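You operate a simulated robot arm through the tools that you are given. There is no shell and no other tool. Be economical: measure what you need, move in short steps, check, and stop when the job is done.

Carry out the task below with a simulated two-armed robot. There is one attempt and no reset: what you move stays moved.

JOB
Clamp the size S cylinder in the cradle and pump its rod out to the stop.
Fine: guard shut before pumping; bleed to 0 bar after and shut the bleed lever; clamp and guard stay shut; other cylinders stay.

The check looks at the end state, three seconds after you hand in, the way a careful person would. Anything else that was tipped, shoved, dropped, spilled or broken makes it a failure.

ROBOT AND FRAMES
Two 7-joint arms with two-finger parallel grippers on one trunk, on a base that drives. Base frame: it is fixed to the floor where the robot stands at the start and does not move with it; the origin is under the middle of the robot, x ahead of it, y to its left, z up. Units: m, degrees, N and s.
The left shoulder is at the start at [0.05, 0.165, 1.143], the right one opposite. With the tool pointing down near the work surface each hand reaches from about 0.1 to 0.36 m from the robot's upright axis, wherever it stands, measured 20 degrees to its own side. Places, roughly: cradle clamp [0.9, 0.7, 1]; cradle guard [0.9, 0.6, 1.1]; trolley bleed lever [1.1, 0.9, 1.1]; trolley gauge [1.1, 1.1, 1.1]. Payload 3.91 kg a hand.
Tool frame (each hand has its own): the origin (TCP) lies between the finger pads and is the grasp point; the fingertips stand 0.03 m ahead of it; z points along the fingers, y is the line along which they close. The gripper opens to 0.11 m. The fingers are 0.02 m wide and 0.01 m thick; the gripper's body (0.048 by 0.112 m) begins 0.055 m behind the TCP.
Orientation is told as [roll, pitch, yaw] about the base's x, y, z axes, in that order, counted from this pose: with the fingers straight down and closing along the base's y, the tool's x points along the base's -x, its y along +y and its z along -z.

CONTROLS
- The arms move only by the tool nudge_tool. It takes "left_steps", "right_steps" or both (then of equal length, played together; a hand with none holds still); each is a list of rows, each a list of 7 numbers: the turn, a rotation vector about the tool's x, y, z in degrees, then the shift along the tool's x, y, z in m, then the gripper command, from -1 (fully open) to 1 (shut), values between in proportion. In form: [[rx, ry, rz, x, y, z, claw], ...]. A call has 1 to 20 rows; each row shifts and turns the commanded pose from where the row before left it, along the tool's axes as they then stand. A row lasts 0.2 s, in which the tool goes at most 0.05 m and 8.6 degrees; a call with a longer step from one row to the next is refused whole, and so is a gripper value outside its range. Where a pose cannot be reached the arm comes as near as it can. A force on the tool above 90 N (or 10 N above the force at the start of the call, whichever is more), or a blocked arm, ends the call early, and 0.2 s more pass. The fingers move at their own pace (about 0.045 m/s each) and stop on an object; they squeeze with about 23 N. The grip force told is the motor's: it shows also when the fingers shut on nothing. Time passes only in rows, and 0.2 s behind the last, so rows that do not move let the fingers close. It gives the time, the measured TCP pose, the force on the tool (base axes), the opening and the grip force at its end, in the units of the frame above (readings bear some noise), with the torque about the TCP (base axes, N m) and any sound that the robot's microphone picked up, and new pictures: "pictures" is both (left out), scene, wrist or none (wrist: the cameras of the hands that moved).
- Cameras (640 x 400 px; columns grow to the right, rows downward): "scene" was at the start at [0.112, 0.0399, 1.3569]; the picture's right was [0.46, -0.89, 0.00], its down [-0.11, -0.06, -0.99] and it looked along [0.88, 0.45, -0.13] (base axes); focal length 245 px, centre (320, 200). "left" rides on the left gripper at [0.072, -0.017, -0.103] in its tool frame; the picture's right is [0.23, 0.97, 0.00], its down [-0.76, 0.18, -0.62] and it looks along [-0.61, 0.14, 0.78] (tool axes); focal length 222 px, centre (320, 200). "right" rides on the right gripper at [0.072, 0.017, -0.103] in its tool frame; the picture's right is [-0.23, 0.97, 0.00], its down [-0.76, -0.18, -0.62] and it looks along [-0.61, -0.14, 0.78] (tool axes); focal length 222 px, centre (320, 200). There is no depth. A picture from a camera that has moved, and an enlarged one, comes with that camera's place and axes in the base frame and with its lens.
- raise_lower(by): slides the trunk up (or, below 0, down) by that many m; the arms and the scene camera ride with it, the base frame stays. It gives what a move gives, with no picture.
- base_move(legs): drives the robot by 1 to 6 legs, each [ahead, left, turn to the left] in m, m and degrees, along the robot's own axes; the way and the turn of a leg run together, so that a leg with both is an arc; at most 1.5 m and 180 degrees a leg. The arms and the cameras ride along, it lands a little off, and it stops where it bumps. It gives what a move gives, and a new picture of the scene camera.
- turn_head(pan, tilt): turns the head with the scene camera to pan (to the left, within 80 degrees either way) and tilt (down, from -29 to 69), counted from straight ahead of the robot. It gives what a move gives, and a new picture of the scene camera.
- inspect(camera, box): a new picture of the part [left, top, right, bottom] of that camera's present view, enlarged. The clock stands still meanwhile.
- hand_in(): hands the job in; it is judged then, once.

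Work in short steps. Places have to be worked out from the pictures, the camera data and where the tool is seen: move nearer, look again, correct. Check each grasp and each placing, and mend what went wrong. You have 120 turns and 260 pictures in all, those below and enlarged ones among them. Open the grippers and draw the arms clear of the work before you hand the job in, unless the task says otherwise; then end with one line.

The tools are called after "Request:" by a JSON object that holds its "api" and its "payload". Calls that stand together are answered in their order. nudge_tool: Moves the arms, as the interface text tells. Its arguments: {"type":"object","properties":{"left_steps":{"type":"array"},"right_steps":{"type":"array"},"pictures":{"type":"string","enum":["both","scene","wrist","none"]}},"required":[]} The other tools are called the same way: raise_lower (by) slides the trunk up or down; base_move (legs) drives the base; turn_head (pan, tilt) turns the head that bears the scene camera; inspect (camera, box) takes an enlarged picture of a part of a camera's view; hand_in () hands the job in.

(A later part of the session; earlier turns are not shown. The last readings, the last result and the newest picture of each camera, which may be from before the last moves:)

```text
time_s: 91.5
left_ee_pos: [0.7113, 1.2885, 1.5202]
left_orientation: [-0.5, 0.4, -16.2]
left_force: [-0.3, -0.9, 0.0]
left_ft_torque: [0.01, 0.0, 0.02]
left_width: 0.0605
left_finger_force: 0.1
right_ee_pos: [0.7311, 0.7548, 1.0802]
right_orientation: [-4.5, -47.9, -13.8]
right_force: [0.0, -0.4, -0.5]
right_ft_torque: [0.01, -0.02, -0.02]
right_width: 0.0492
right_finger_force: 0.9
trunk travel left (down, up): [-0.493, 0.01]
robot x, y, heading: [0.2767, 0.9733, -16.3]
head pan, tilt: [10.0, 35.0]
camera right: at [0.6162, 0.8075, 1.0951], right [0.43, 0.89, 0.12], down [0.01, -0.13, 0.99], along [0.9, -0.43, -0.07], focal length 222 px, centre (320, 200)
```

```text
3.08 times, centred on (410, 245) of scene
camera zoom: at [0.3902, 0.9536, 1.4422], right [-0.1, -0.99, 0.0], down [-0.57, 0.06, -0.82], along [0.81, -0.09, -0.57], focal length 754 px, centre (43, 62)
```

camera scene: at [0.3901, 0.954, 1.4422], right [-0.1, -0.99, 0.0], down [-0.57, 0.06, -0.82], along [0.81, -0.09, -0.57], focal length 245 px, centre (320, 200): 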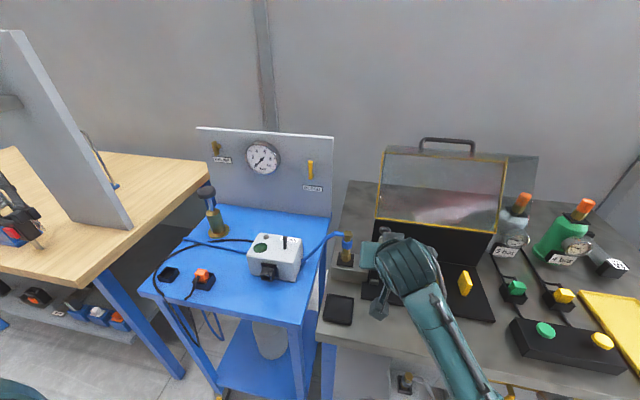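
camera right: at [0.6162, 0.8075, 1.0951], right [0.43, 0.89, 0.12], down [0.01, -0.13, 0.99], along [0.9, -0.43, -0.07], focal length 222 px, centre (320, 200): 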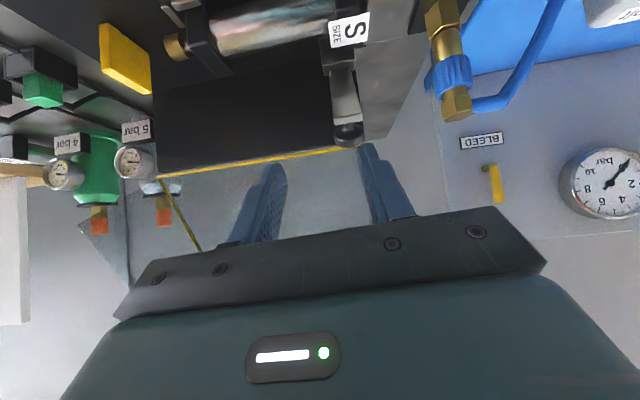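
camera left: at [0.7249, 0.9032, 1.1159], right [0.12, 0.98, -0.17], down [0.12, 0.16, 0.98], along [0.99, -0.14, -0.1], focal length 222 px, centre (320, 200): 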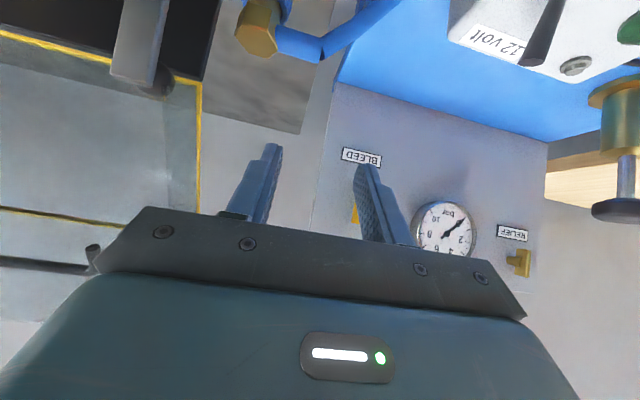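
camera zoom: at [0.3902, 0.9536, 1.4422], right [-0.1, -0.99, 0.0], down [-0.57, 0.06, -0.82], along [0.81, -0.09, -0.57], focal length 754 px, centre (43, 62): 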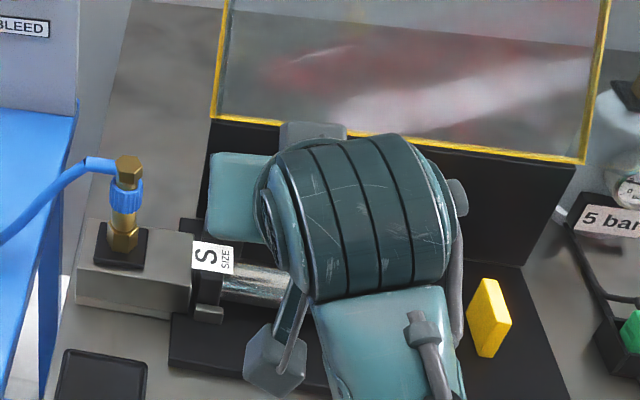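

The lever still stands at ≈30°. Better: press the ball down with the underside of the closed fingers, moving along tool +x (down and toward me). First position the closed fingers above/behind the ball.

Request:
{"api": "nudge_tool", "payload": {"right_steps": [[0, 0, 0, -0.02, 0, 0, 1], [0, 0, 0, -0.02, -0.001, 0.015, 1], [0, 0, 0, -0.01, -0.001, 0.03, 1], [0, 0, 0, 0, 0, 0.02, 1]], "pictures": "both"}}

Request:
{"api": "inspect", "payload": {"camera": "scene", "box": [330, 180, 490, 310]}}

```text
time_s: 92.5
left_ee_pos: [0.7107, 1.2893, 1.5226]
left_orientation: [-0.5, 0.4, -16.3]
left_force: [-1.1, 0.7, -0.3]
left_ft_torque: [-0.01, -0.03, 0.06]
left_width: 0.0606
left_finger_force: 0.1
right_ee_pos: [0.8126, 0.7483, 1.0772]
right_orientation: [0.0, -47.8, -16.1]
right_force: [0.0, -0.7, 0.4]
right_ft_torque: [0.0, 0.0, 0.0]
right_width: 0.0
right_finger_force: 22.5
trunk travel left (down, up): [-0.493, 0.01]
robot x, y, heading: [0.2729, 0.9739, -16.2]
head pan, tilt: [10.0, 35.0]
camera scene: at [0.3904, 0.9536, 1.4422], right [-0.1, -0.99, 0.0], down [-0.57, 0.06, -0.82], along [0.81, -0.09, -0.57], focal length 245 px, centre (320, 200)
camera right: at [0.6959, 0.7988, 1.0925], right [0.41, 0.89, 0.17], down [0.0, -0.18, 0.98], along [0.91, -0.41, -0.08], focal length 222 px, centre (320, 200)
```

scene: 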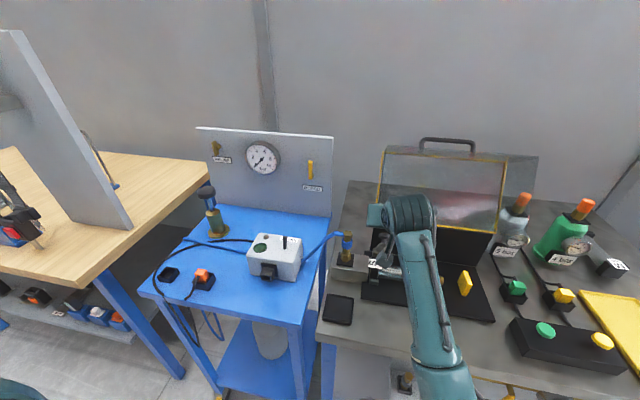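
right: 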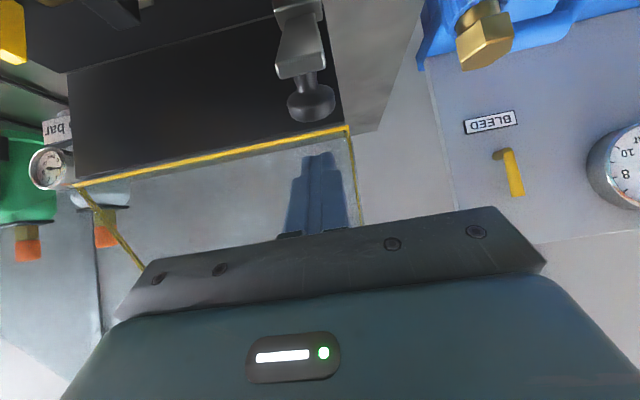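

```text
3.08 times, centred on (410, 245) of scene
camera zoom: at [0.3904, 0.9536, 1.4422], right [-0.1, -0.99, 0.0], down [-0.57, 0.06, -0.82], along [0.81, -0.09, -0.57], focal length 754 px, centre (43, 62)
```

zoom: 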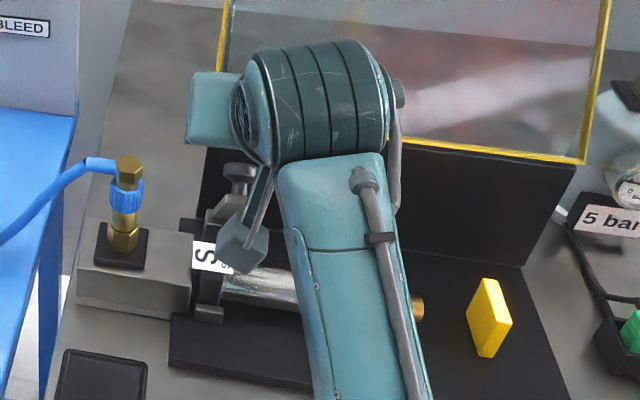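

Knob located at u≈0.562, z≈1.024, v≈0.956. Advance 2.5 cm along the tool axis, then press along tool +x in small steps.

Request:
{"api": "nudge_tool", "payload": {"right_steps": [[0, 0, 0, 0, 0.002, 0.025, 1], [0, 0, 0, 0.012, 0, 0, 1], [0, 0, 0, 0.012, 0, 0, 1], [0, 0, 0, 0.012, 0, 0, 1], [0, 0, 0, 0.012, 0, 0, 1]], "pictures": "wrist"}}

Request:
{"api": "inspect", "payload": {"camera": "scene", "box": [330, 180, 490, 310]}}

```text
time_s: 93.9
left_ee_pos: [0.7111, 1.2893, 1.5213]
left_orientation: [-0.5, 0.4, -16.3]
left_force: [0.4, 0.4, -0.3]
left_ft_torque: [0.0, 0.01, -0.02]
left_width: 0.0605
left_finger_force: 0.0
right_ee_pos: [0.814, 0.7479, 1.0601]
right_orientation: [0.2, -51.4, -16.3]
right_force: [0.9, -0.4, -1.0]
right_ft_torque: [0.0, 0.01, -0.04]
right_width: 0.0
right_finger_force: 22.9
trunk travel left (down, up): [-0.493, 0.01]
robot x, y, heading: [0.2712, 0.9736, -16.0]
head pan, tilt: [10.0, 35.0]
stopped in row 5 (right hand): the arm was blocked; the commanded pose is now the measured one
camera right: at [0.6979, 0.7989, 1.0671], right [0.41, 0.9, 0.18], down [-0.06, -0.17, 0.98], along [0.91, -0.41, -0.01], focal length 222 px, centre (320, 200)
```

right: 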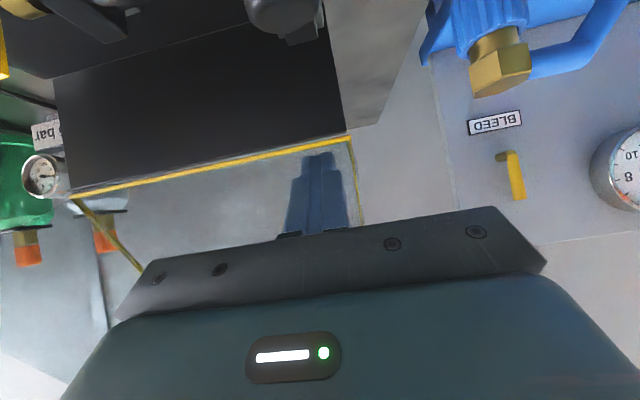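

```text
3.08 times, centred on (410, 245) of scene
camera zoom: at [0.3904, 0.9534, 1.4422], right [-0.1, -0.99, 0.0], down [-0.57, 0.06, -0.82], along [0.81, -0.09, -0.57], focal length 754 px, centre (43, 62)
```

zoom: 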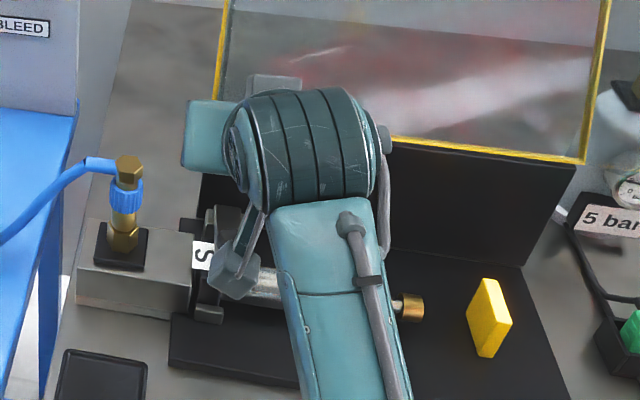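

The lever has moved on (≈55°), but the arm reports being blocked. I look at the whole scene.

Request:
{"api": "turn_head", "payload": {"pan": 0, "tilt": 45}}

Request:
{"api": "turn_head", "payload": {"pan": -20, "tilt": 40}}

```text
time_s: 94.6
left_ee_pos: [0.7118, 1.2889, 1.5212]
left_orientation: [-0.4, 0.4, -16.3]
left_force: [-0.9, 0.5, 0.2]
left_ft_torque: [0.02, 0.01, -0.02]
left_width: 0.0604
left_finger_force: 0.0
right_ee_pos: [0.8139, 0.7483, 1.0585]
right_orientation: [0.1, -51.4, -16.4]
right_force: [0.2, -0.3, -0.6]
right_ft_torque: [-0.03, -0.01, -0.04]
right_width: 0.0001
right_finger_force: 22.8
trunk travel left (down, up): [-0.493, 0.01]
robot x, y, heading: [0.274, 0.977, -16.0]
head pan, tilt: [0.0, 45.0]
camera scene: at [0.381, 0.9404, 1.4275], right [-0.28, -0.96, 0.0], down [-0.68, 0.19, -0.71], along [0.68, -0.19, -0.71], focal length 245 px, centre (320, 200)
```

scene: 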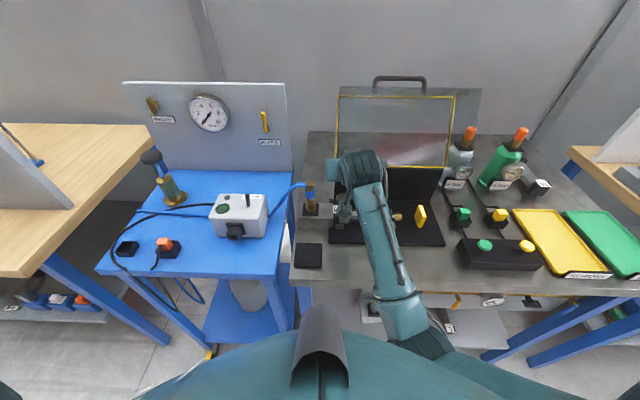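

```text
time_s: 95.4
left_ee_pos: [0.7117, 1.2878, 1.5214]
left_orientation: [-0.5, 0.4, -16.2]
left_force: [0.7, -0.6, -0.7]
left_ft_torque: [-0.01, -0.01, 0.02]
left_width: 0.0605
left_finger_force: 0.2
right_ee_pos: [0.8137, 0.7473, 1.0584]
right_orientation: [0.2, -51.4, -16.3]
right_force: [0.2, -0.6, 0.6]
right_ft_torque: [-0.01, 0.01, -0.01]
right_width: 0.0
right_finger_force: 23.2
trunk travel left (down, up): [-0.493, 0.01]
robot x, y, heading: [0.2745, 0.975, -16.1]
head pan, tilt: [-20.0, 40.0]
camera scene: at [0.3716, 0.9128, 1.4347], right [-0.59, -0.81, 0.0], down [-0.52, 0.38, -0.77], along [0.62, -0.45, -0.64], focal length 245 px, centre (320, 200)
```

scene: 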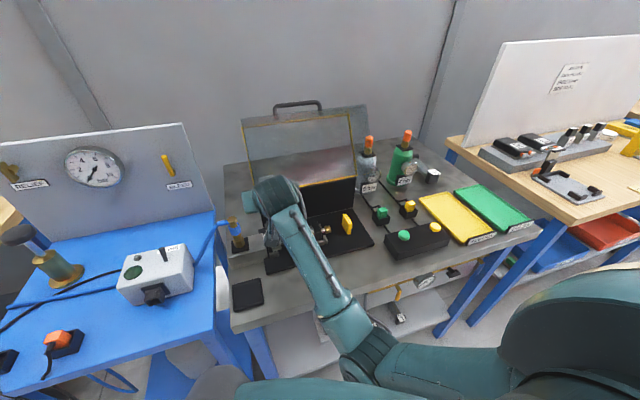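

The elbow hangs low at the bench's edge — likely what blocked. I raise the hand off, back the base 10 cm to straighten the arm, and look again.

Request:
{"api": "nudge_tool", "payload": {"right_steps": [[0, 0, 0, -0.02, 0, -0.01, 1], [0, 0, 0, -0.03, 0, -0.02, 1], [0, 0, 0, -0.03, 0, -0.03, 1]], "pictures": "none"}}

Request:
{"api": "base_move", "payload": {"legs": [[-0.1, 0, 0]]}}

Request:
{"api": "inspect", "payload": {"camera": "right", "box": [0, 0, 640, 400]}}

```text
time_s: 96.2
left_ee_pos: [0.7122, 1.2897, 1.5207]
left_orientation: [-0.5, 0.3, -16.3]
left_force: [-0.3, -0.1, -0.6]
left_ft_torque: [0.0, 0.02, 0.0]
left_width: 0.0604
left_finger_force: 0.0
right_ee_pos: [0.8182, 0.7487, 1.1595]
right_orientation: [0.3, -51.1, -16.5]
right_force: [0.1, -0.9, 0.3]
right_ft_torque: [-0.01, 0.02, 0.04]
right_width: 0.0001
right_finger_force: 22.8
trunk travel left (down, up): [-0.493, 0.01]
robot x, y, heading: [0.2736, 0.9737, -16.3]
head pan, tilt: [-20.0, 40.0]
```

```text
time_s: 97.4
left_ee_pos: [0.6153, 1.3161, 1.5203]
left_orientation: [-0.4, 0.3, -16.3]
left_force: [-0.6, 0.2, -0.2]
left_ft_torque: [0.03, -0.05, 0.02]
left_width: 0.0603
left_finger_force: 0.0
right_ee_pos: [0.7224, 0.7758, 1.1595]
right_orientation: [0.4, -51.3, -16.4]
right_force: [-1.0, -0.9, 0.8]
right_ft_torque: [0.0, 0.01, -0.01]
right_width: 0.0001
right_finger_force: 23.7
trunk travel left (down, up): [-0.493, 0.01]
robot x, y, heading: [0.1765, 1.0053, -15.8]
head pan, tilt: [-20.0, 40.0]
camera scene: at [0.2761, 0.9402, 1.4347], right [-0.59, -0.81, 0.0], down [-0.52, 0.38, -0.77], along [0.62, -0.45, -0.64], focal length 245 px, centre (320, 200)
```

scene: 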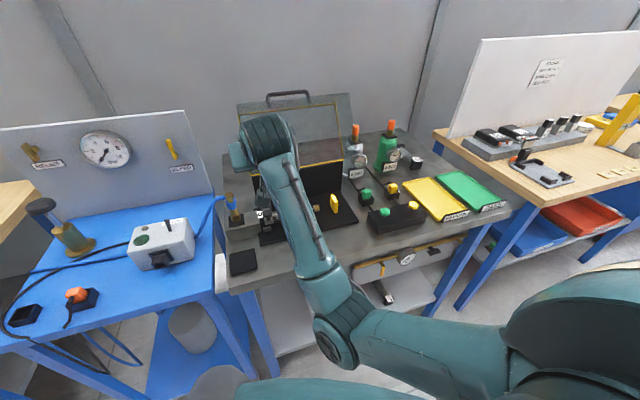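

```text
1.00 times, centred on (320, 200) of right (not enlarged: the box is as wide or as high as the picture)
camera zoom: at [0.6055, 0.8262, 1.1685], right [0.41, 0.9, 0.18], down [-0.06, -0.17, 0.98], along [0.91, -0.41, -0.02], focal length 222 px, centre (320, 200)
```

zoom: 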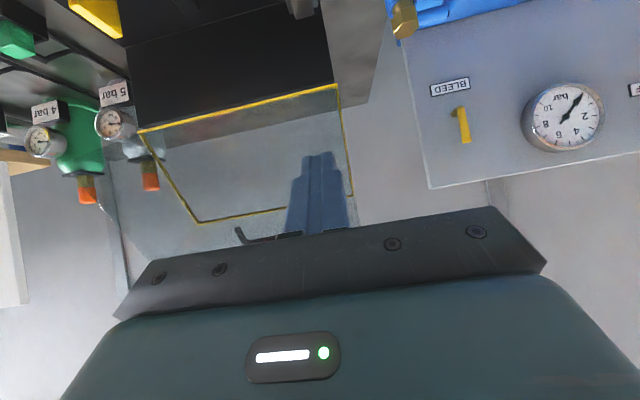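

Since the knob is now well forward, I can press it straight down with a vertical tool. I turn the hand back to vertical and advance the base again.

Request:
{"api": "nudge_tool", "payload": {"right_steps": [[0, 8, 0, 0, 0, -0.01, 1], [0, 8, 0, 0, 0, -0.01, 1], [0, 8, 0, 0, 0, -0.01, 1], [0, 8, 0, 0, 0, -0.01, 1], [0, 8, 0, 0, 0, -0.01, 1], [0, 8, 0, 0, 0, -0.01, 1], [0, 3, 0, 0, 0, 0, 1]], "pictures": "none"}}

Request:
{"api": "base_move", "payload": {"legs": [[0.11, 0, 0]]}}

Request:
{"api": "turn_head", "payload": {"pan": 5, "tilt": 42}}

Request:
{"api": "inspect", "payload": {"camera": "right", "box": [0, 0, 640, 400]}}

```text
time_s: 99.0
left_ee_pos: [0.6159, 1.3156, 1.522]
left_orientation: [-0.5, 0.4, -16.2]
left_force: [0.3, 0.0, -0.1]
left_ft_torque: [0.0, -0.01, -0.03]
left_width: 0.0605
left_finger_force: 0.1
right_ee_pos: [0.7538, 0.7745, 1.1839]
right_orientation: [0.2, -0.3, -16.1]
right_force: [0.2, 0.3, 0.5]
right_ft_torque: [0.04, -0.01, -0.01]
right_width: 0.0001
right_finger_force: 23.1
right hand out of reach, approached as far as the arm can: row 3, 4, 5, 6
trunk travel left (down, up): [-0.493, 0.01]
robot x, y, heading: [0.1816, 0.9996, -15.9]
head pan, tilt: [-20.0, 40.0]
```

```text
time_s: 100.2
left_ee_pos: [0.7217, 1.2843, 1.5214]
left_orientation: [-0.5, 0.3, -16.2]
left_force: [0.4, -0.8, 0.6]
left_ft_torque: [-0.01, 0.06, 0.04]
left_width: 0.0606
left_finger_force: 0.0
right_ee_pos: [0.8582, 0.7445, 1.184]
right_orientation: [0.2, -0.3, -16.2]
right_force: [0.3, -0.3, -0.6]
right_ft_torque: [0.0, 0.01, 0.0]
right_width: 0.0
right_finger_force: 23.0
trunk travel left (down, up): [-0.493, 0.01]
robot x, y, heading: [0.2856, 0.9706, -16.1]
head pan, tilt: [-20.0, 40.0]
camera scene: at [0.3824, 0.9096, 1.4347], right [-0.59, -0.81, 0.0], down [-0.52, 0.38, -0.77], along [0.62, -0.45, -0.64], focal length 245 px, centre (320, 200)
```

scene: 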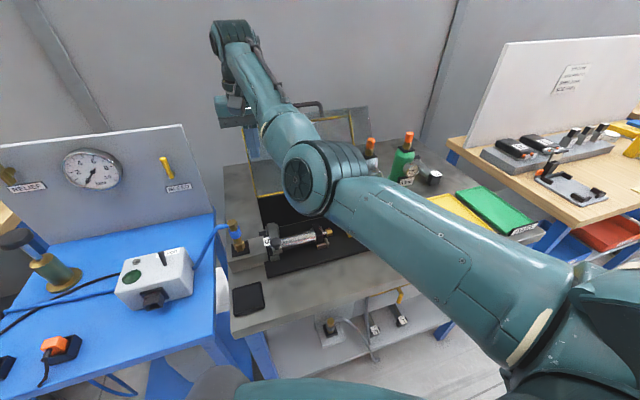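

```text
time_s: 101.1
left_ee_pos: [0.7214, 1.2848, 1.5218]
left_orientation: [-0.7, 0.4, -16.3]
left_force: [1.8, -0.4, 1.1]
left_ft_torque: [0.02, 0.01, 0.0]
left_width: 0.0606
left_finger_force: 0.0
right_ee_pos: [0.8596, 0.7446, 1.184]
right_orientation: [0.1, -0.3, -16.2]
right_force: [-0.7, 0.2, -0.4]
right_ft_torque: [-0.02, 0.03, 0.02]
right_width: 0.0
right_finger_force: 23.1
trunk travel left (down, up): [-0.493, 0.01]
robot x, y, heading: [0.2812, 0.9706, -15.9]
head pan, tilt: [5.0, 42.0]
camera scene: at [0.3953, 0.9437, 1.4317], right [-0.19, -0.98, 0.0], down [-0.66, 0.13, -0.74], along [0.73, -0.14, -0.67], focal length 245 px, centre (320, 200)
```

scene: 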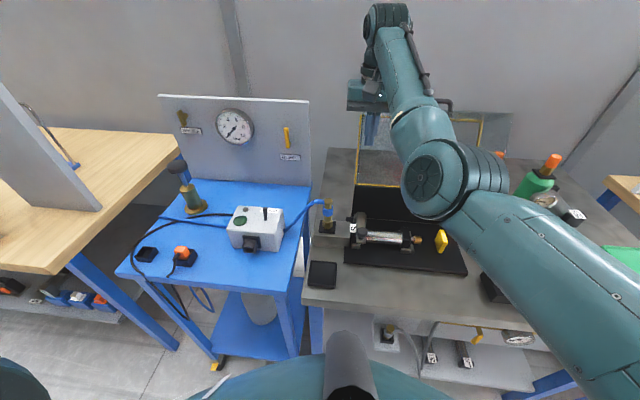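

```text
1.00 times, centred on (320, 200) of right (not enlarged: the box is as wide or as high as the picture)
camera zoom: at [0.7933, 0.7797, 1.2873], right [0.49, 0.87, 0.0], down [0.68, -0.38, 0.63], along [0.55, -0.3, -0.78], focal length 222 px, centre (320, 200)
```

zoom: 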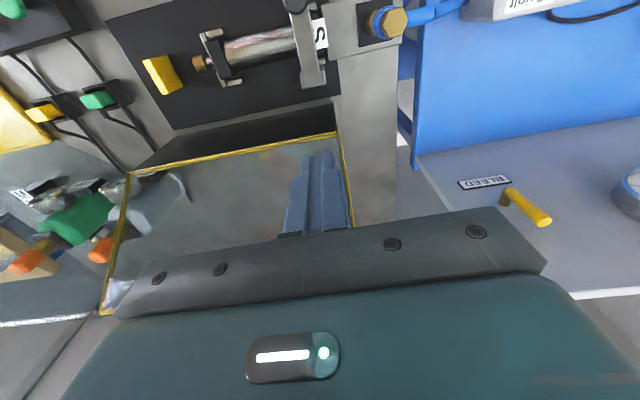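

Hand is vertical but too deep; I pull it back 9 cm and zoom on the lever.

Request:
{"api": "nudge_tool", "payload": {"right_steps": [[0, 0, 0, 0.03, 0, 0, 1], [0, 0, 0, 0.03, -0.003, 0, 1], [0, 0, 0, 0.03, -0.003, 0, 1]], "pictures": "both"}}

Request:
{"api": "inspect", "payload": {"camera": "scene", "box": [290, 170, 450, 290]}}

```text
time_s: 101.9
left_ee_pos: [0.7217, 1.2849, 1.5212]
left_orientation: [-0.5, 0.4, -16.3]
left_force: [-0.3, 0.3, 1.0]
left_ft_torque: [0.0, 0.0, -0.01]
left_width: 0.0605
left_finger_force: 0.1
right_ee_pos: [0.8575, 0.7526, 1.1832]
right_orientation: [0.1, -0.2, -16.3]
right_force: [-1.0, -0.3, -0.5]
right_ft_torque: [-0.02, 0.01, 0.0]
right_width: 0.0001
right_finger_force: 22.3
right hand out of reach, approached as far as the arm can: row 1, 2, 3
trunk travel left (down, up): [-0.493, 0.01]
robot x, y, heading: [0.2819, 0.9718, -15.7]
head pan, tilt: [5.0, 42.0]
camera scene: at [0.3952, 0.9439, 1.4317], right [-0.19, -0.98, 0.0], down [-0.66, 0.13, -0.74], along [0.73, -0.14, -0.67], focal length 245 px, centre (320, 200)
camera right: at [0.7914, 0.7892, 1.2866], right [0.49, 0.87, 0.0], down [0.68, -0.38, 0.63], along [0.55, -0.3, -0.78], focal length 222 px, centre (320, 200)
```

scene: 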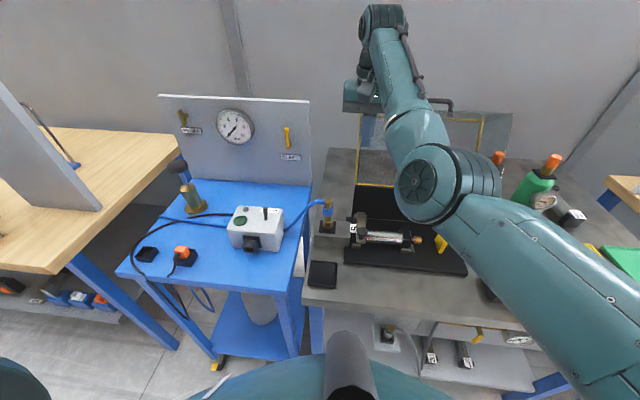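
right: 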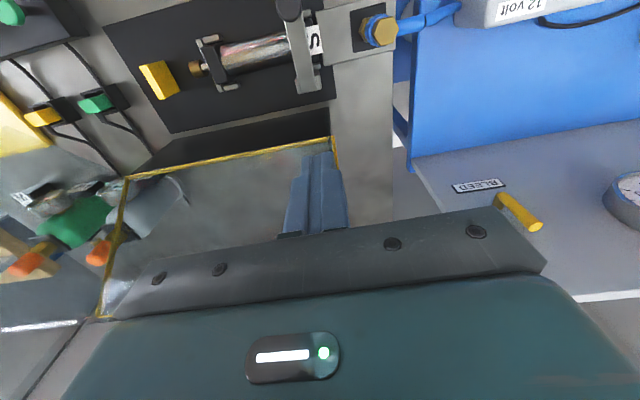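

```text
3.33 times, centred on (370, 230) of scene
camera zoom: at [0.3952, 0.9439, 1.4317], right [-0.19, -0.98, 0.0], down [-0.66, 0.13, -0.74], along [0.73, -0.14, -0.67], focal length 817 px, centre (153, 100)
```

zoom: 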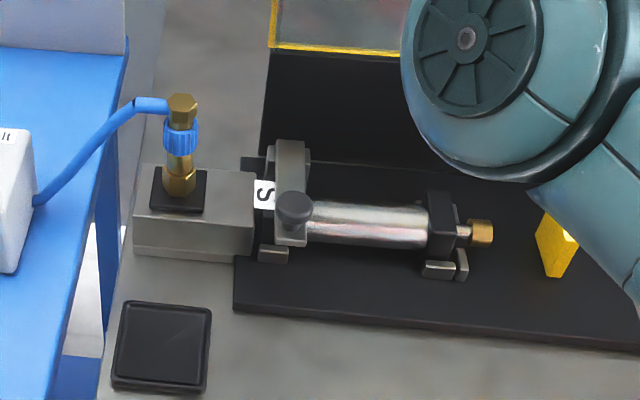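

The bar now lies over the label cap — the clamp looks shut. I check closely with the right wrist camera.

Request:
{"api": "inspect", "payload": {"camera": "right", "box": [180, 0, 420, 130]}}

Request:
{"api": "inspect", "payload": {"camera": "scene", "box": [330, 200, 390, 250]}}

```text
2.67 times, centred on (300, 65) of right
camera zoom: at [0.7914, 0.7892, 1.2866], right [0.49, 0.87, 0.0], down [0.68, -0.38, 0.63], along [0.55, -0.3, -0.78], focal length 592 px, centre (373, 560)
```

zoom: 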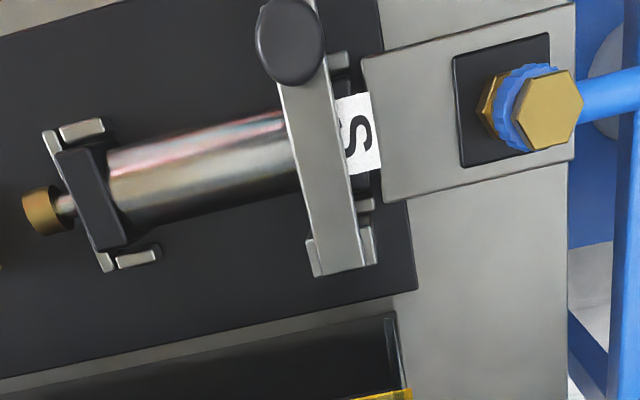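

```text
8.00 times, centred on (360, 225) of scene
camera zoom: at [0.3952, 0.9439, 1.4317], right [-0.19, -0.98, 0.0], down [-0.66, 0.13, -0.74], along [0.73, -0.14, -0.67], focal length 1961 px, centre (0, 0)
```

zoom: 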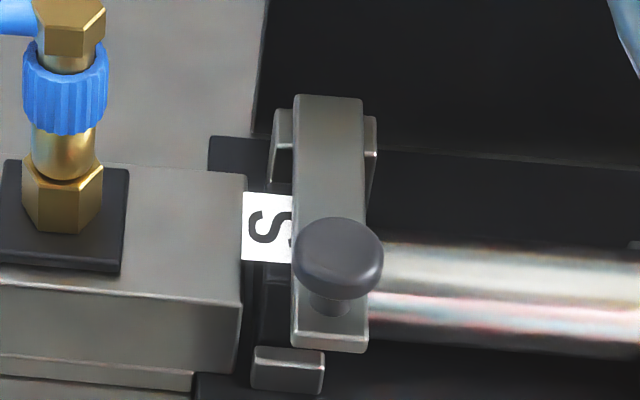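

The clamp is flat on the cap and shut. Now back the base off to free the hand, and prepare the guard move (handle ≈ u 0.73, v 0.83, z 1.21).

Request:
{"api": "base_move", "payload": {"legs": [[-0.16, 0, 0]]}}

Request:
{"api": "nudge_tool", "payload": {"right_steps": [[0, 0, -8, 0, 0, 0, 0], [0, 0, -8, 0, 0, 0, 0], [0, 0, -8, 0, 0, 0, 0], [0, 0, -8, 0, 0, 0, 0], [0, 0, -8, 0, 0, 0, 0], [0, 0, -8, 0, 0, 0, 0], [0, 0, -8, 0, 0, 0, 0], [0, 0, -8, 0, 0, 0, 0], [0, 0, -8, 0, 0, 0, 0], [0, 0, -8, 0, 0, 0, 0], [0, 0, -8, 0, 0, 0, 0]], "pictures": "both"}}

```text
time_s: 103.3
left_ee_pos: [0.5671, 1.3295, 1.5212]
left_orientation: [-0.5, 0.3, -16.4]
left_force: [-1.0, -0.2, 0.7]
left_ft_torque: [0.02, -0.02, 0.01]
left_width: 0.0606
left_finger_force: 0.0
right_ee_pos: [0.7032, 0.7975, 1.1826]
right_orientation: [0.2, -0.4, -16.1]
right_force: [0.2, 0.6, 0.0]
right_ft_torque: [0.01, 0.01, 0.01]
right_width: 0.0
right_finger_force: 23.0
trunk travel left (down, up): [-0.493, 0.01]
robot x, y, heading: [0.1308, 1.0169, -16.0]
head pan, tilt: [5.0, 42.0]
camera scene: at [0.2408, 0.9882, 1.4318], right [-0.19, -0.98, 0.0], down [-0.66, 0.13, -0.74], along [0.73, -0.14, -0.67], focal length 245 px, centre (320, 200)
```

scene: 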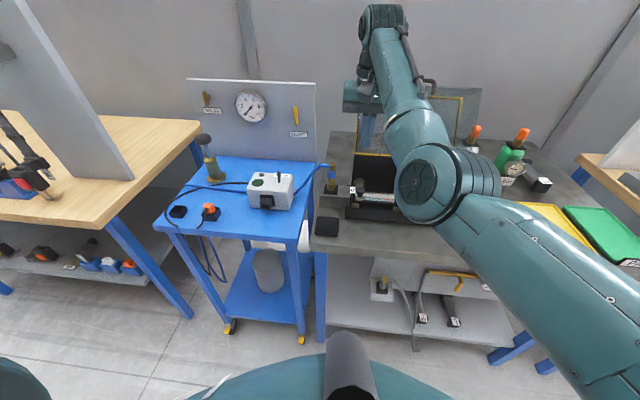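

```text
time_s: 105.7
left_ee_pos: [0.5682, 1.3299, 1.5206]
left_orientation: [-0.5, 0.3, -16.4]
left_force: [0.3, 1.2, -0.1]
left_ft_torque: [-0.01, -0.01, 0.02]
left_width: 0.0606
left_finger_force: 0.0
right_ee_pos: [0.7037, 0.7975, 1.1826]
right_orientation: [-0.3, -0.2, 72.1]
right_force: [-1.0, 0.3, 0.8]
right_ft_torque: [0.02, 0.0, 0.01]
right_width: 0.0551
right_finger_force: 0.1
trunk travel left (down, up): [-0.493, 0.01]
robot x, y, heading: [0.1327, 1.0125, -15.8]
head pan, tilt: [5.0, 42.0]
camera scene: at [0.2415, 0.988, 1.4317], right [-0.19, -0.98, 0.0], down [-0.66, 0.13, -0.74], along [0.73, -0.14, -0.67], focal length 245 px, centre (320, 200)
camera right: at [0.6642, 0.7336, 1.2863], right [-0.86, 0.52, 0.0], down [0.4, 0.67, 0.63], along [0.33, 0.53, -0.78], focal length 222 px, centre (320, 200)
```

scene: 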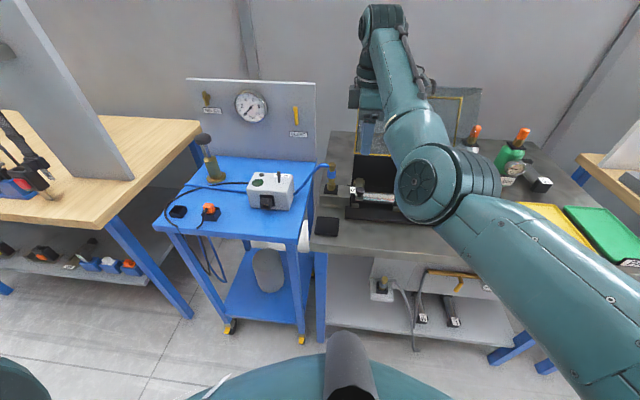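
right: 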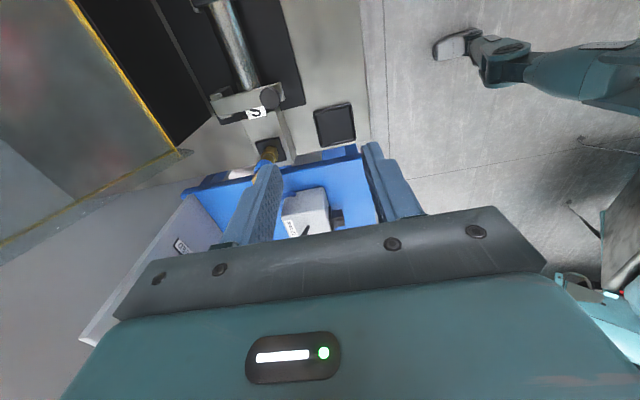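

Next: raise and shift the right hand toward the handle's side, and tilt the fingers forward by 40°.

Request:
{"api": "nudge_tool", "payload": {"right_steps": [[0, 0, 0, 0.03, 0, -0.03, -0.2], [0, 0, 0, 0.035, 0, -0.03, -0.2], [0, 0, 0, 0.035, 0, -0.03, -0.2], [0, 0, 0, 0.035, 0, -0.01, -0.2], [8, 0, 0, 0, 0, 0, -0.2], [8, 0, 0, 0, 0, 0, -0.2], [8, 0, 0, 0, 0, 0, -0.2], [8, 0, 0, 0, 0, 0, -0.2], [8, 0, 0, 0, 0, 0, -0.2]], "pictures": "both"}}

```text
time_s: 107.7
left_ee_pos: [0.5679, 1.3297, 1.5215]
left_orientation: [-0.6, 0.4, -16.4]
left_force: [-0.6, -0.1, -0.8]
left_ft_torque: [0.02, -0.01, -0.01]
left_width: 0.0606
left_finger_force: 0.1
right_ee_pos: [0.6729, 0.664, 1.2835]
right_orientation: [-40.4, -0.2, 71.9]
right_force: [0.4, 0.1, -0.7]
right_ft_torque: [-0.07, -0.02, -0.02]
right_width: 0.0659
right_finger_force: 0.1
right hand out of reach, approached as far as the arm can: row 1, 6
trunk travel left (down, up): [-0.493, 0.01]
robot x, y, heading: [0.1302, 1.0155, -16.1]
head pan, tilt: [5.0, 42.0]
camera scene: at [0.2413, 0.988, 1.4318], right [-0.19, -0.98, 0.0], down [-0.66, 0.13, -0.74], along [0.73, -0.14, -0.67], focal length 245 px, centre (320, 200)
camera right: at [0.5735, 0.6204, 1.3515], right [-0.63, 0.45, -0.63], down [-0.02, 0.81, 0.59], along [0.77, 0.39, -0.5], focal length 222 px, centre (320, 200)
```

scene: 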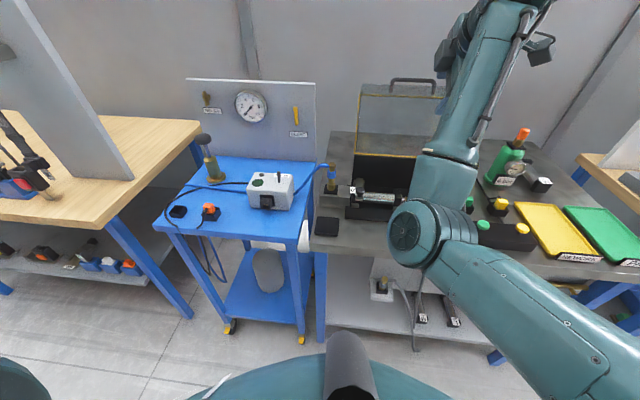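
right: 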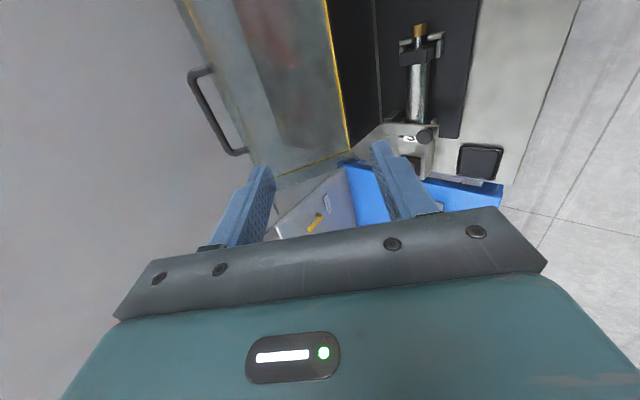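

The handle is confirmed at (u 0.733, v 0.823, z 1.209). I reduce the tilt to ~18° and drive forward, hand above handle height.

Request:
{"api": "nudge_tool", "payload": {"right_steps": [[-8, 0, 0, 0.008, 0, -0.01, -0.2], [-8, 0, 0, 0, 0, -0.01, -0.2], [-6, 0, 0, 0, 0, -0.01, -0.2]], "pictures": "none"}}

Request:
{"api": "base_move", "payload": {"legs": [[0.2, 0, 0]]}}

Request:
{"api": "inspect", "payload": {"camera": "right", "box": [0, 0, 640, 400]}}

```text
time_s: 108.5
left_ee_pos: [0.567, 1.3278, 1.5203]
left_orientation: [-0.5, 0.5, -16.4]
left_force: [0.1, 0.4, 0.5]
left_ft_torque: [-0.03, -0.03, -0.03]
left_width: 0.0606
left_finger_force: 0.1
right_ee_pos: [0.6661, 0.6545, 1.308]
right_orientation: [-18.1, -0.2, 71.9]
right_force: [-0.2, -0.2, -0.5]
right_ft_torque: [0.02, -0.02, 0.0]
right_width: 0.0661
right_finger_force: 0.1
right hand out of reach, approached as far as the arm can: row 2, 3
trunk travel left (down, up): [-0.493, 0.01]
robot x, y, heading: [0.1303, 1.0143, -16.1]
head pan, tilt: [5.0, 42.0]
```

```text
time_s: 110.1
left_ee_pos: [0.7597, 1.2739, 1.5215]
left_orientation: [-0.5, 0.4, -16.5]
left_force: [-0.8, -0.7, 0.1]
left_ft_torque: [0.02, 0.02, 0.05]
left_width: 0.0606
left_finger_force: 0.0
right_ee_pos: [0.8558, 0.5979, 1.309]
right_orientation: [-18.3, -0.2, 71.7]
right_force: [-0.1, 0.2, -0.1]
right_ft_torque: [0.02, -0.02, -0.02]
right_width: 0.066
right_finger_force: 0.1
trunk travel left (down, up): [-0.493, 0.01]
robot x, y, heading: [0.3198, 0.9594, -16.1]
head pan, tilt: [5.0, 42.0]
camera scene: at [0.4327, 0.9324, 1.4317], right [-0.19, -0.98, 0.0], down [-0.66, 0.13, -0.74], along [0.73, -0.14, -0.67], focal length 245 px, centre (320, 200)
```

scene: 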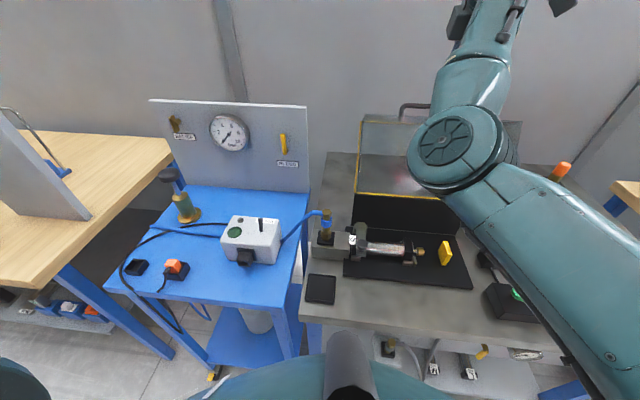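

```text
1.00 times, centred on (320, 200) of right (not enlarged: the box is as wide or as high as the picture)
camera zoom: at [0.7866, 0.543, 1.402], right [-0.81, 0.51, -0.3], down [0.21, 0.73, 0.65], along [0.55, 0.46, -0.7], focal length 222 px, centre (320, 200)
```

zoom: 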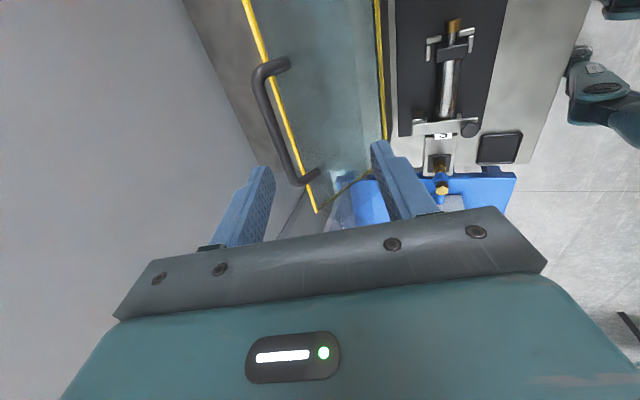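

Handle bar at (u 0.721, v 0.8215, z 1.209), protruding back from the panel edge. I narrow the fingers and move above it.

Request:
{"api": "nudge_tool", "payload": {"right_steps": [[0, 0, 0, 0, -0.021, 0.02, 0.45], [0, 0, 0, 0, -0.021, 0.02, 0.45], [0, 0, 0, 0, 0, 0.015, 0.45]], "pictures": "wrist"}}

Request:
{"api": "inspect", "payload": {"camera": "scene", "box": [330, 40, 530, 180]}}

```text
time_s: 110.9
left_ee_pos: [0.7598, 1.2734, 1.5218]
left_orientation: [-0.6, 0.3, -16.5]
left_force: [-0.6, -0.2, -0.5]
left_ft_torque: [0.02, -0.01, 0.02]
left_width: 0.0609
left_finger_force: 0.1
right_ee_pos: [0.9089, 0.5794, 1.2684]
right_orientation: [-18.4, -0.2, 71.8]
right_force: [-0.2, -0.5, -0.1]
right_ft_torque: [0.01, 0.0, 0.01]
right_width: 0.0303
right_finger_force: 0.1
trunk travel left (down, up): [-0.493, 0.01]
robot x, y, heading: [0.3223, 0.9612, -16.1]
head pan, tilt: [5.0, 42.0]
camera right: at [0.8409, 0.5246, 1.3619], right [-0.81, 0.51, -0.3], down [0.21, 0.73, 0.65], along [0.55, 0.46, -0.7], focal length 222 px, centre (320, 200)
```

right: 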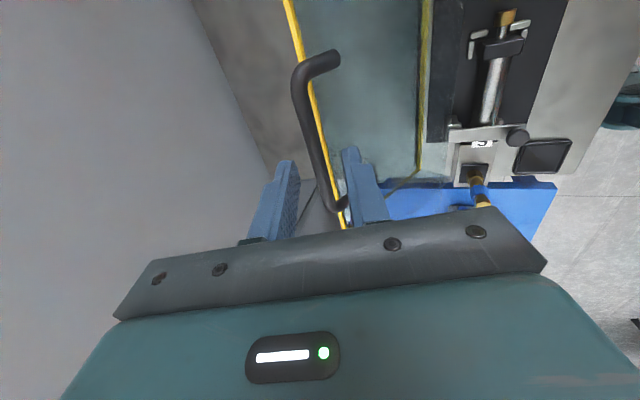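

```text
2.86 times, centred on (430, 110) of scene
camera zoom: at [0.4323, 0.9327, 1.4317], right [-0.19, -0.98, 0.0], down [-0.66, 0.13, -0.74], along [0.73, -0.14, -0.67], focal length 700 px, centre (6, 457)
```

zoom: 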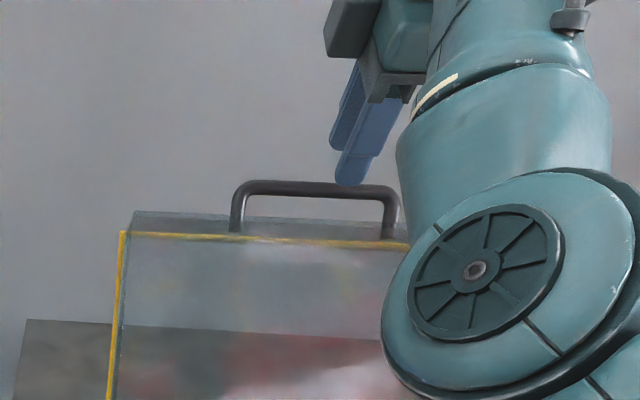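

Handle bar is directly along the tool axis. Descend 5 cm and grip it.

Request:
{"api": "nudge_tool", "payload": {"right_steps": [[0, 0, 0, 0, -0.002, 0.025, 0.45], [0, 0, 0, 0, -0.001, 0.025, 0.45], [0, 0, 0, 0, 0, 0, 1], [0, 0, 0, 0, 0, 0, 1]], "pictures": "wrist"}}

Request:
{"api": "inspect", "payload": {"camera": "scene", "box": [330, 40, 530, 180]}}

```text
time_s: 111.9
left_ee_pos: [0.7594, 1.2733, 1.5214]
left_orientation: [-0.5, 0.3, -16.5]
left_force: [0.1, 0.3, 1.0]
left_ft_torque: [0.0, 0.01, -0.01]
left_width: 0.0606
left_finger_force: 0.1
right_ee_pos: [0.9283, 0.5726, 1.2226]
right_orientation: [-18.2, -0.1, 71.8]
right_force: [-2.7, 1.0, -1.0]
right_ft_torque: [-0.28, 0.1, 0.59]
right_width: 0.0118
right_finger_force: 36.1
trunk travel left (down, up): [-0.493, 0.01]
robot x, y, heading: [0.3232, 0.9646, -16.2]
head pan, tilt: [5.0, 42.0]
camera right: at [0.8593, 0.5174, 1.3159], right [-0.81, 0.51, -0.3], down [0.21, 0.73, 0.65], along [0.55, 0.46, -0.7], focal length 222 px, centre (320, 200)
```

right: 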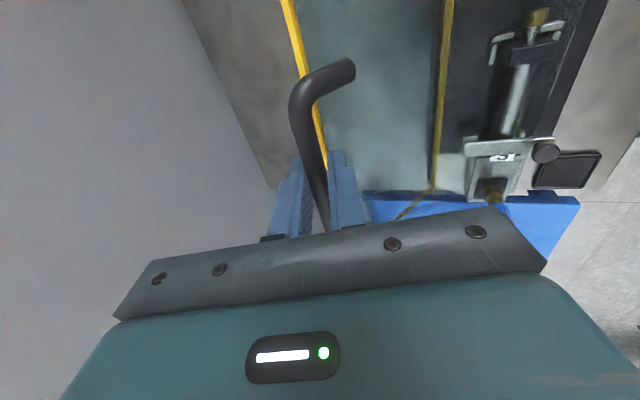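

```text
2.86 times, centred on (430, 110) of scene
camera zoom: at [0.4321, 0.9326, 1.4317], right [-0.19, -0.98, 0.0], down [-0.66, 0.13, -0.74], along [0.73, -0.14, -0.67], focal length 700 px, centre (6, 457)
```

zoom: 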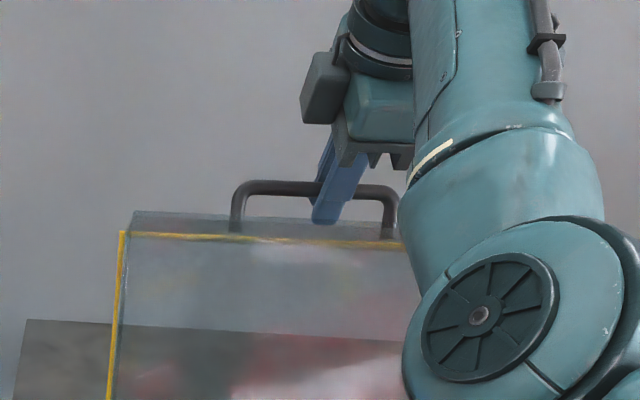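

Handle gripped. I swing the guard forward along its arc in small steps, first about 30°.

Request:
{"api": "nudge_tool", "payload": {"right_steps": [[0, 0, 0, 0, 0.0108, -0.0081, 1], [-3, 0, 0, 0, 0.0108, -0.0081, 1], [0, 0, 0, 0, 0.0121, -0.006, 1], [-3, 0, 0, 0, 0.0121, -0.006, 1], [0, 0, 0, 0, 0.013, -0.0037, 1], [-3, 0, 0, 0, 0.013, -0.0037, 1]], "pictures": "scene"}}

```text
time_s: 113.3
left_ee_pos: [0.7588, 1.2723, 1.5223]
left_orientation: [-0.4, 0.4, -16.5]
left_force: [-0.7, 0.0, -0.6]
left_ft_torque: [-0.01, -0.03, -0.03]
left_width: 0.0607
left_finger_force: 0.2
right_ee_pos: [0.8541, 0.597, 1.2387]
right_orientation: [-9.5, -0.1, 71.6]
right_force: [-2.1, -9.5, 9.1]
right_ft_torque: [-0.9, 0.12, 0.55]
right_width: 0.0116
right_finger_force: 44.8
trunk travel left (down, up): [-0.493, 0.01]
robot x, y, heading: [0.3241, 0.9574, -16.3]
head pan, tilt: [5.0, 42.0]
camera scene: at [0.4313, 0.9314, 1.4319], right [-0.19, -0.98, 0.0], down [-0.66, 0.13, -0.74], along [0.73, -0.14, -0.67], focal length 245 px, centre (320, 200)
```

scene: 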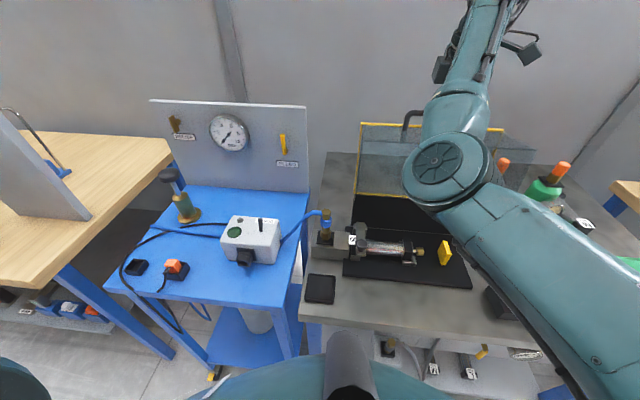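

The guard swings along (now about vertical). Continue forward about 30° more.

Request:
{"api": "nudge_tool", "payload": {"right_steps": [[0, 0, 0, 0, 0.0135, -0.0012, 1], [-3, 0, 0, 0, 0.0135, -0.0012, 1], [0, 0, 0, 0, 0.0135, 0.0012, 1], [-3, 0, 0, 0, 0.0135, 0.0012, 1], [0, 0, 0, 0, 0.013, 0.0037, 1], [-3, 0, 0, 0, 0.013, 0.0037, 1], [0, 0, 0, 0, 0.0121, 0.006, 1], [0, 0, 0, 0, 0.0121, 0.006, 1]], "pictures": "both"}}

```text
time_s: 115.1
left_ee_pos: [0.7565, 1.2859, 1.5201]
left_orientation: [-1.0, 0.1, -16.4]
left_force: [-0.3, 1.2, -0.4]
left_ft_torque: [-0.03, 0.02, 0.02]
left_width: 0.0606
left_finger_force: 0.1
right_ee_pos: [0.8298, 0.5909, 1.225]
right_orientation: [-1.2, -0.1, 72.5]
right_force: [9.3, 43.3, 47.6]
right_ft_torque: [0.03, 0.03, -0.46]
right_width: 0.0116
right_finger_force: 44.5
right hand out of reach, approached as far as the arm can: row 1, 2, 3, 4, 5, 6, 7, 8
trunk travel left (down, up): [-0.493, 0.01]
robot x, y, heading: [0.3222, 0.9626, -16.0]
head pan, tilt: [5.0, 42.0]
camera scene: at [0.4293, 0.9439, 1.4327], right [-0.19, -0.98, 0.01], down [-0.65, 0.12, -0.75], along [0.73, -0.15, -0.67], focal length 245 px, centre (320, 200)
camera right: at [0.7888, 0.5261, 1.3284], right [-0.86, 0.51, -0.02], down [0.38, 0.68, 0.63], along [0.34, 0.53, -0.78], focal length 222 px, centre (320, 200)
```

scene: 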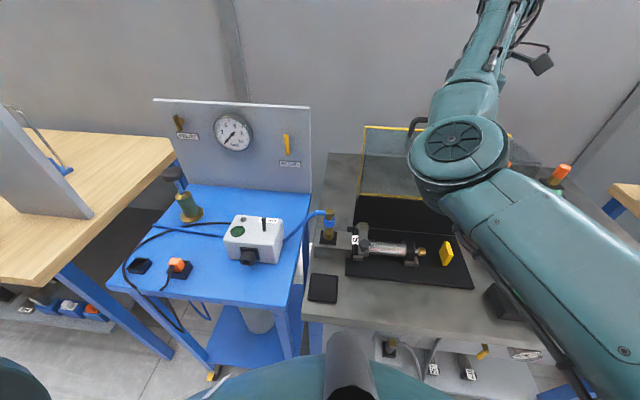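
right: 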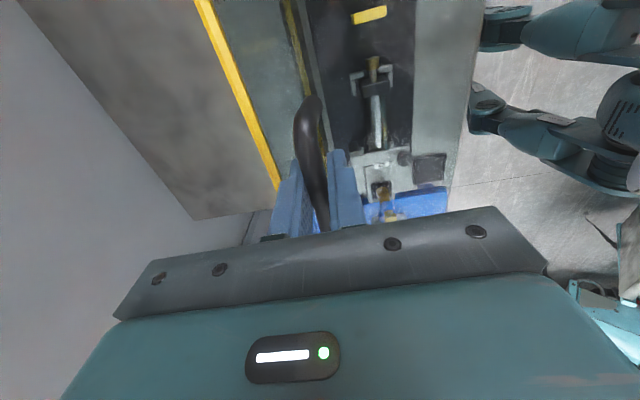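

The arm can't fold further here (force building). I return the command to where the hand is, and will use the base to pull back instead.

Request:
{"api": "nudge_tool", "payload": {"right_steps": [[0, 0, 0, 0, -0.03, -0.005, 1], [0, 0, 0, 0, -0.03, -0.005, 1], [0, 0, 0, 0, -0.02, -0.004, 1]], "pictures": "none"}}

Request:
{"api": "base_move", "payload": {"legs": [[-0.05, 0, 0]]}}

```text
time_s: 115.9
left_ee_pos: [0.7596, 1.2772, 1.5218]
left_orientation: [-0.8, 0.2, -16.5]
left_force: [-0.3, 0.4, -0.4]
left_ft_torque: [0.02, 0.03, 0.01]
left_width: 0.0605
left_finger_force: 0.1
right_ee_pos: [0.8768, 0.5651, 1.2272]
right_orientation: [-0.6, -0.1, 71.6]
right_force: [6.5, 14.6, 26.6]
right_ft_torque: [0.68, -0.05, 0.56]
right_width: 0.0115
right_finger_force: 44.7
right hand out of reach, approached as far as the arm can: row 2, 3
trunk travel left (down, up): [-0.493, 0.01]
robot x, y, heading: [0.3216, 0.9589, -16.1]
head pan, tilt: [5.0, 42.0]
```

```text
time_s: 116.8
left_ee_pos: [0.7088, 1.293, 1.5208]
left_orientation: [-0.6, 0.2, -16.4]
left_force: [-0.7, -0.7, 0.9]
left_ft_torque: [-0.03, -0.01, -0.01]
left_width: 0.0604
left_finger_force: 0.0
right_ee_pos: [0.8292, 0.5808, 1.2261]
right_orientation: [-0.6, -0.1, 71.8]
right_force: [4.2, 16.7, 19.7]
right_ft_torque: [-0.22, -0.03, 0.27]
right_width: 0.0118
right_finger_force: 44.3
trunk travel left (down, up): [-0.493, 0.01]
robot x, y, heading: [0.2734, 0.9752, -16.0]
head pan, tilt: [5.0, 42.0]
camera scene: at [0.3814, 0.9512, 1.4321], right [-0.19, -0.98, 0.0], down [-0.66, 0.13, -0.74], along [0.73, -0.15, -0.67], focal length 245 px, centre (320, 200)
```

scene: 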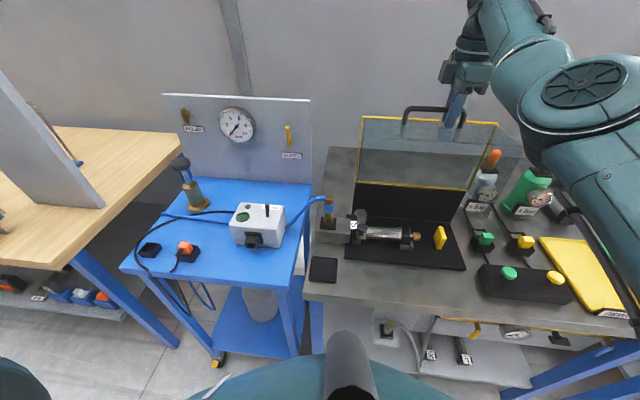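

The elbow is out to the side now and the guard moved forward with the base. I continue the arc with the arm, recentring along the handle.

Request:
{"api": "nudge_tool", "payload": {"right_steps": [[0, 0, 0, -0.01, 0.0067, 0.0008, 1], [0, 0, 0, -0.01, 0.0067, 0.0008, 1], [0, 0, 0, 0, 0.0134, 0.0024, 1], [0, 0, 0, 0, 0.0133, 0.0033, 1]], "pictures": "scene"}}

```text
time_s: 117.8
left_ee_pos: [0.7071, 1.2827, 1.5252]
left_orientation: [-0.3, 0.2, -16.4]
left_force: [0.2, -0.9, 0.0]
left_ft_torque: [-0.04, -0.03, -0.05]
left_width: 0.0605
left_finger_force: 0.1
right_ee_pos: [0.7942, 0.5974, 1.2176]
right_orientation: [-0.9, -0.1, 70.9]
right_force: [-10.5, -36.8, 18.3]
right_ft_torque: [-0.93, -1.09, 0.47]
right_width: 0.012
right_finger_force: 45.3
trunk travel left (down, up): [-0.493, 0.01]
robot x, y, heading: [0.2747, 0.9718, -16.5]
head pan, tilt: [5.0, 42.0]
camera scene: at [0.3795, 0.9417, 1.4322], right [-0.19, -0.98, -0.01], down [-0.65, 0.13, -0.74], along [0.73, -0.14, -0.67], focal length 245 px, centre (320, 200)
```

scene: 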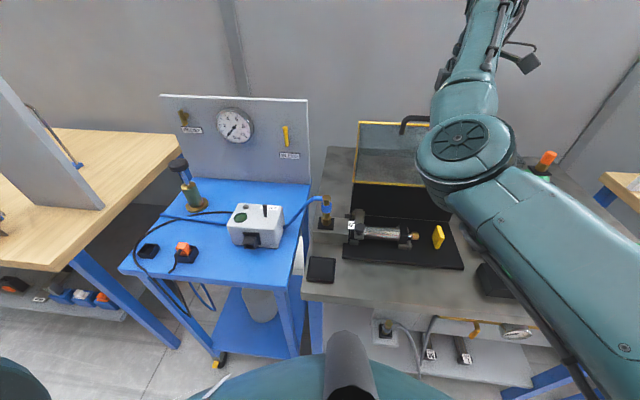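

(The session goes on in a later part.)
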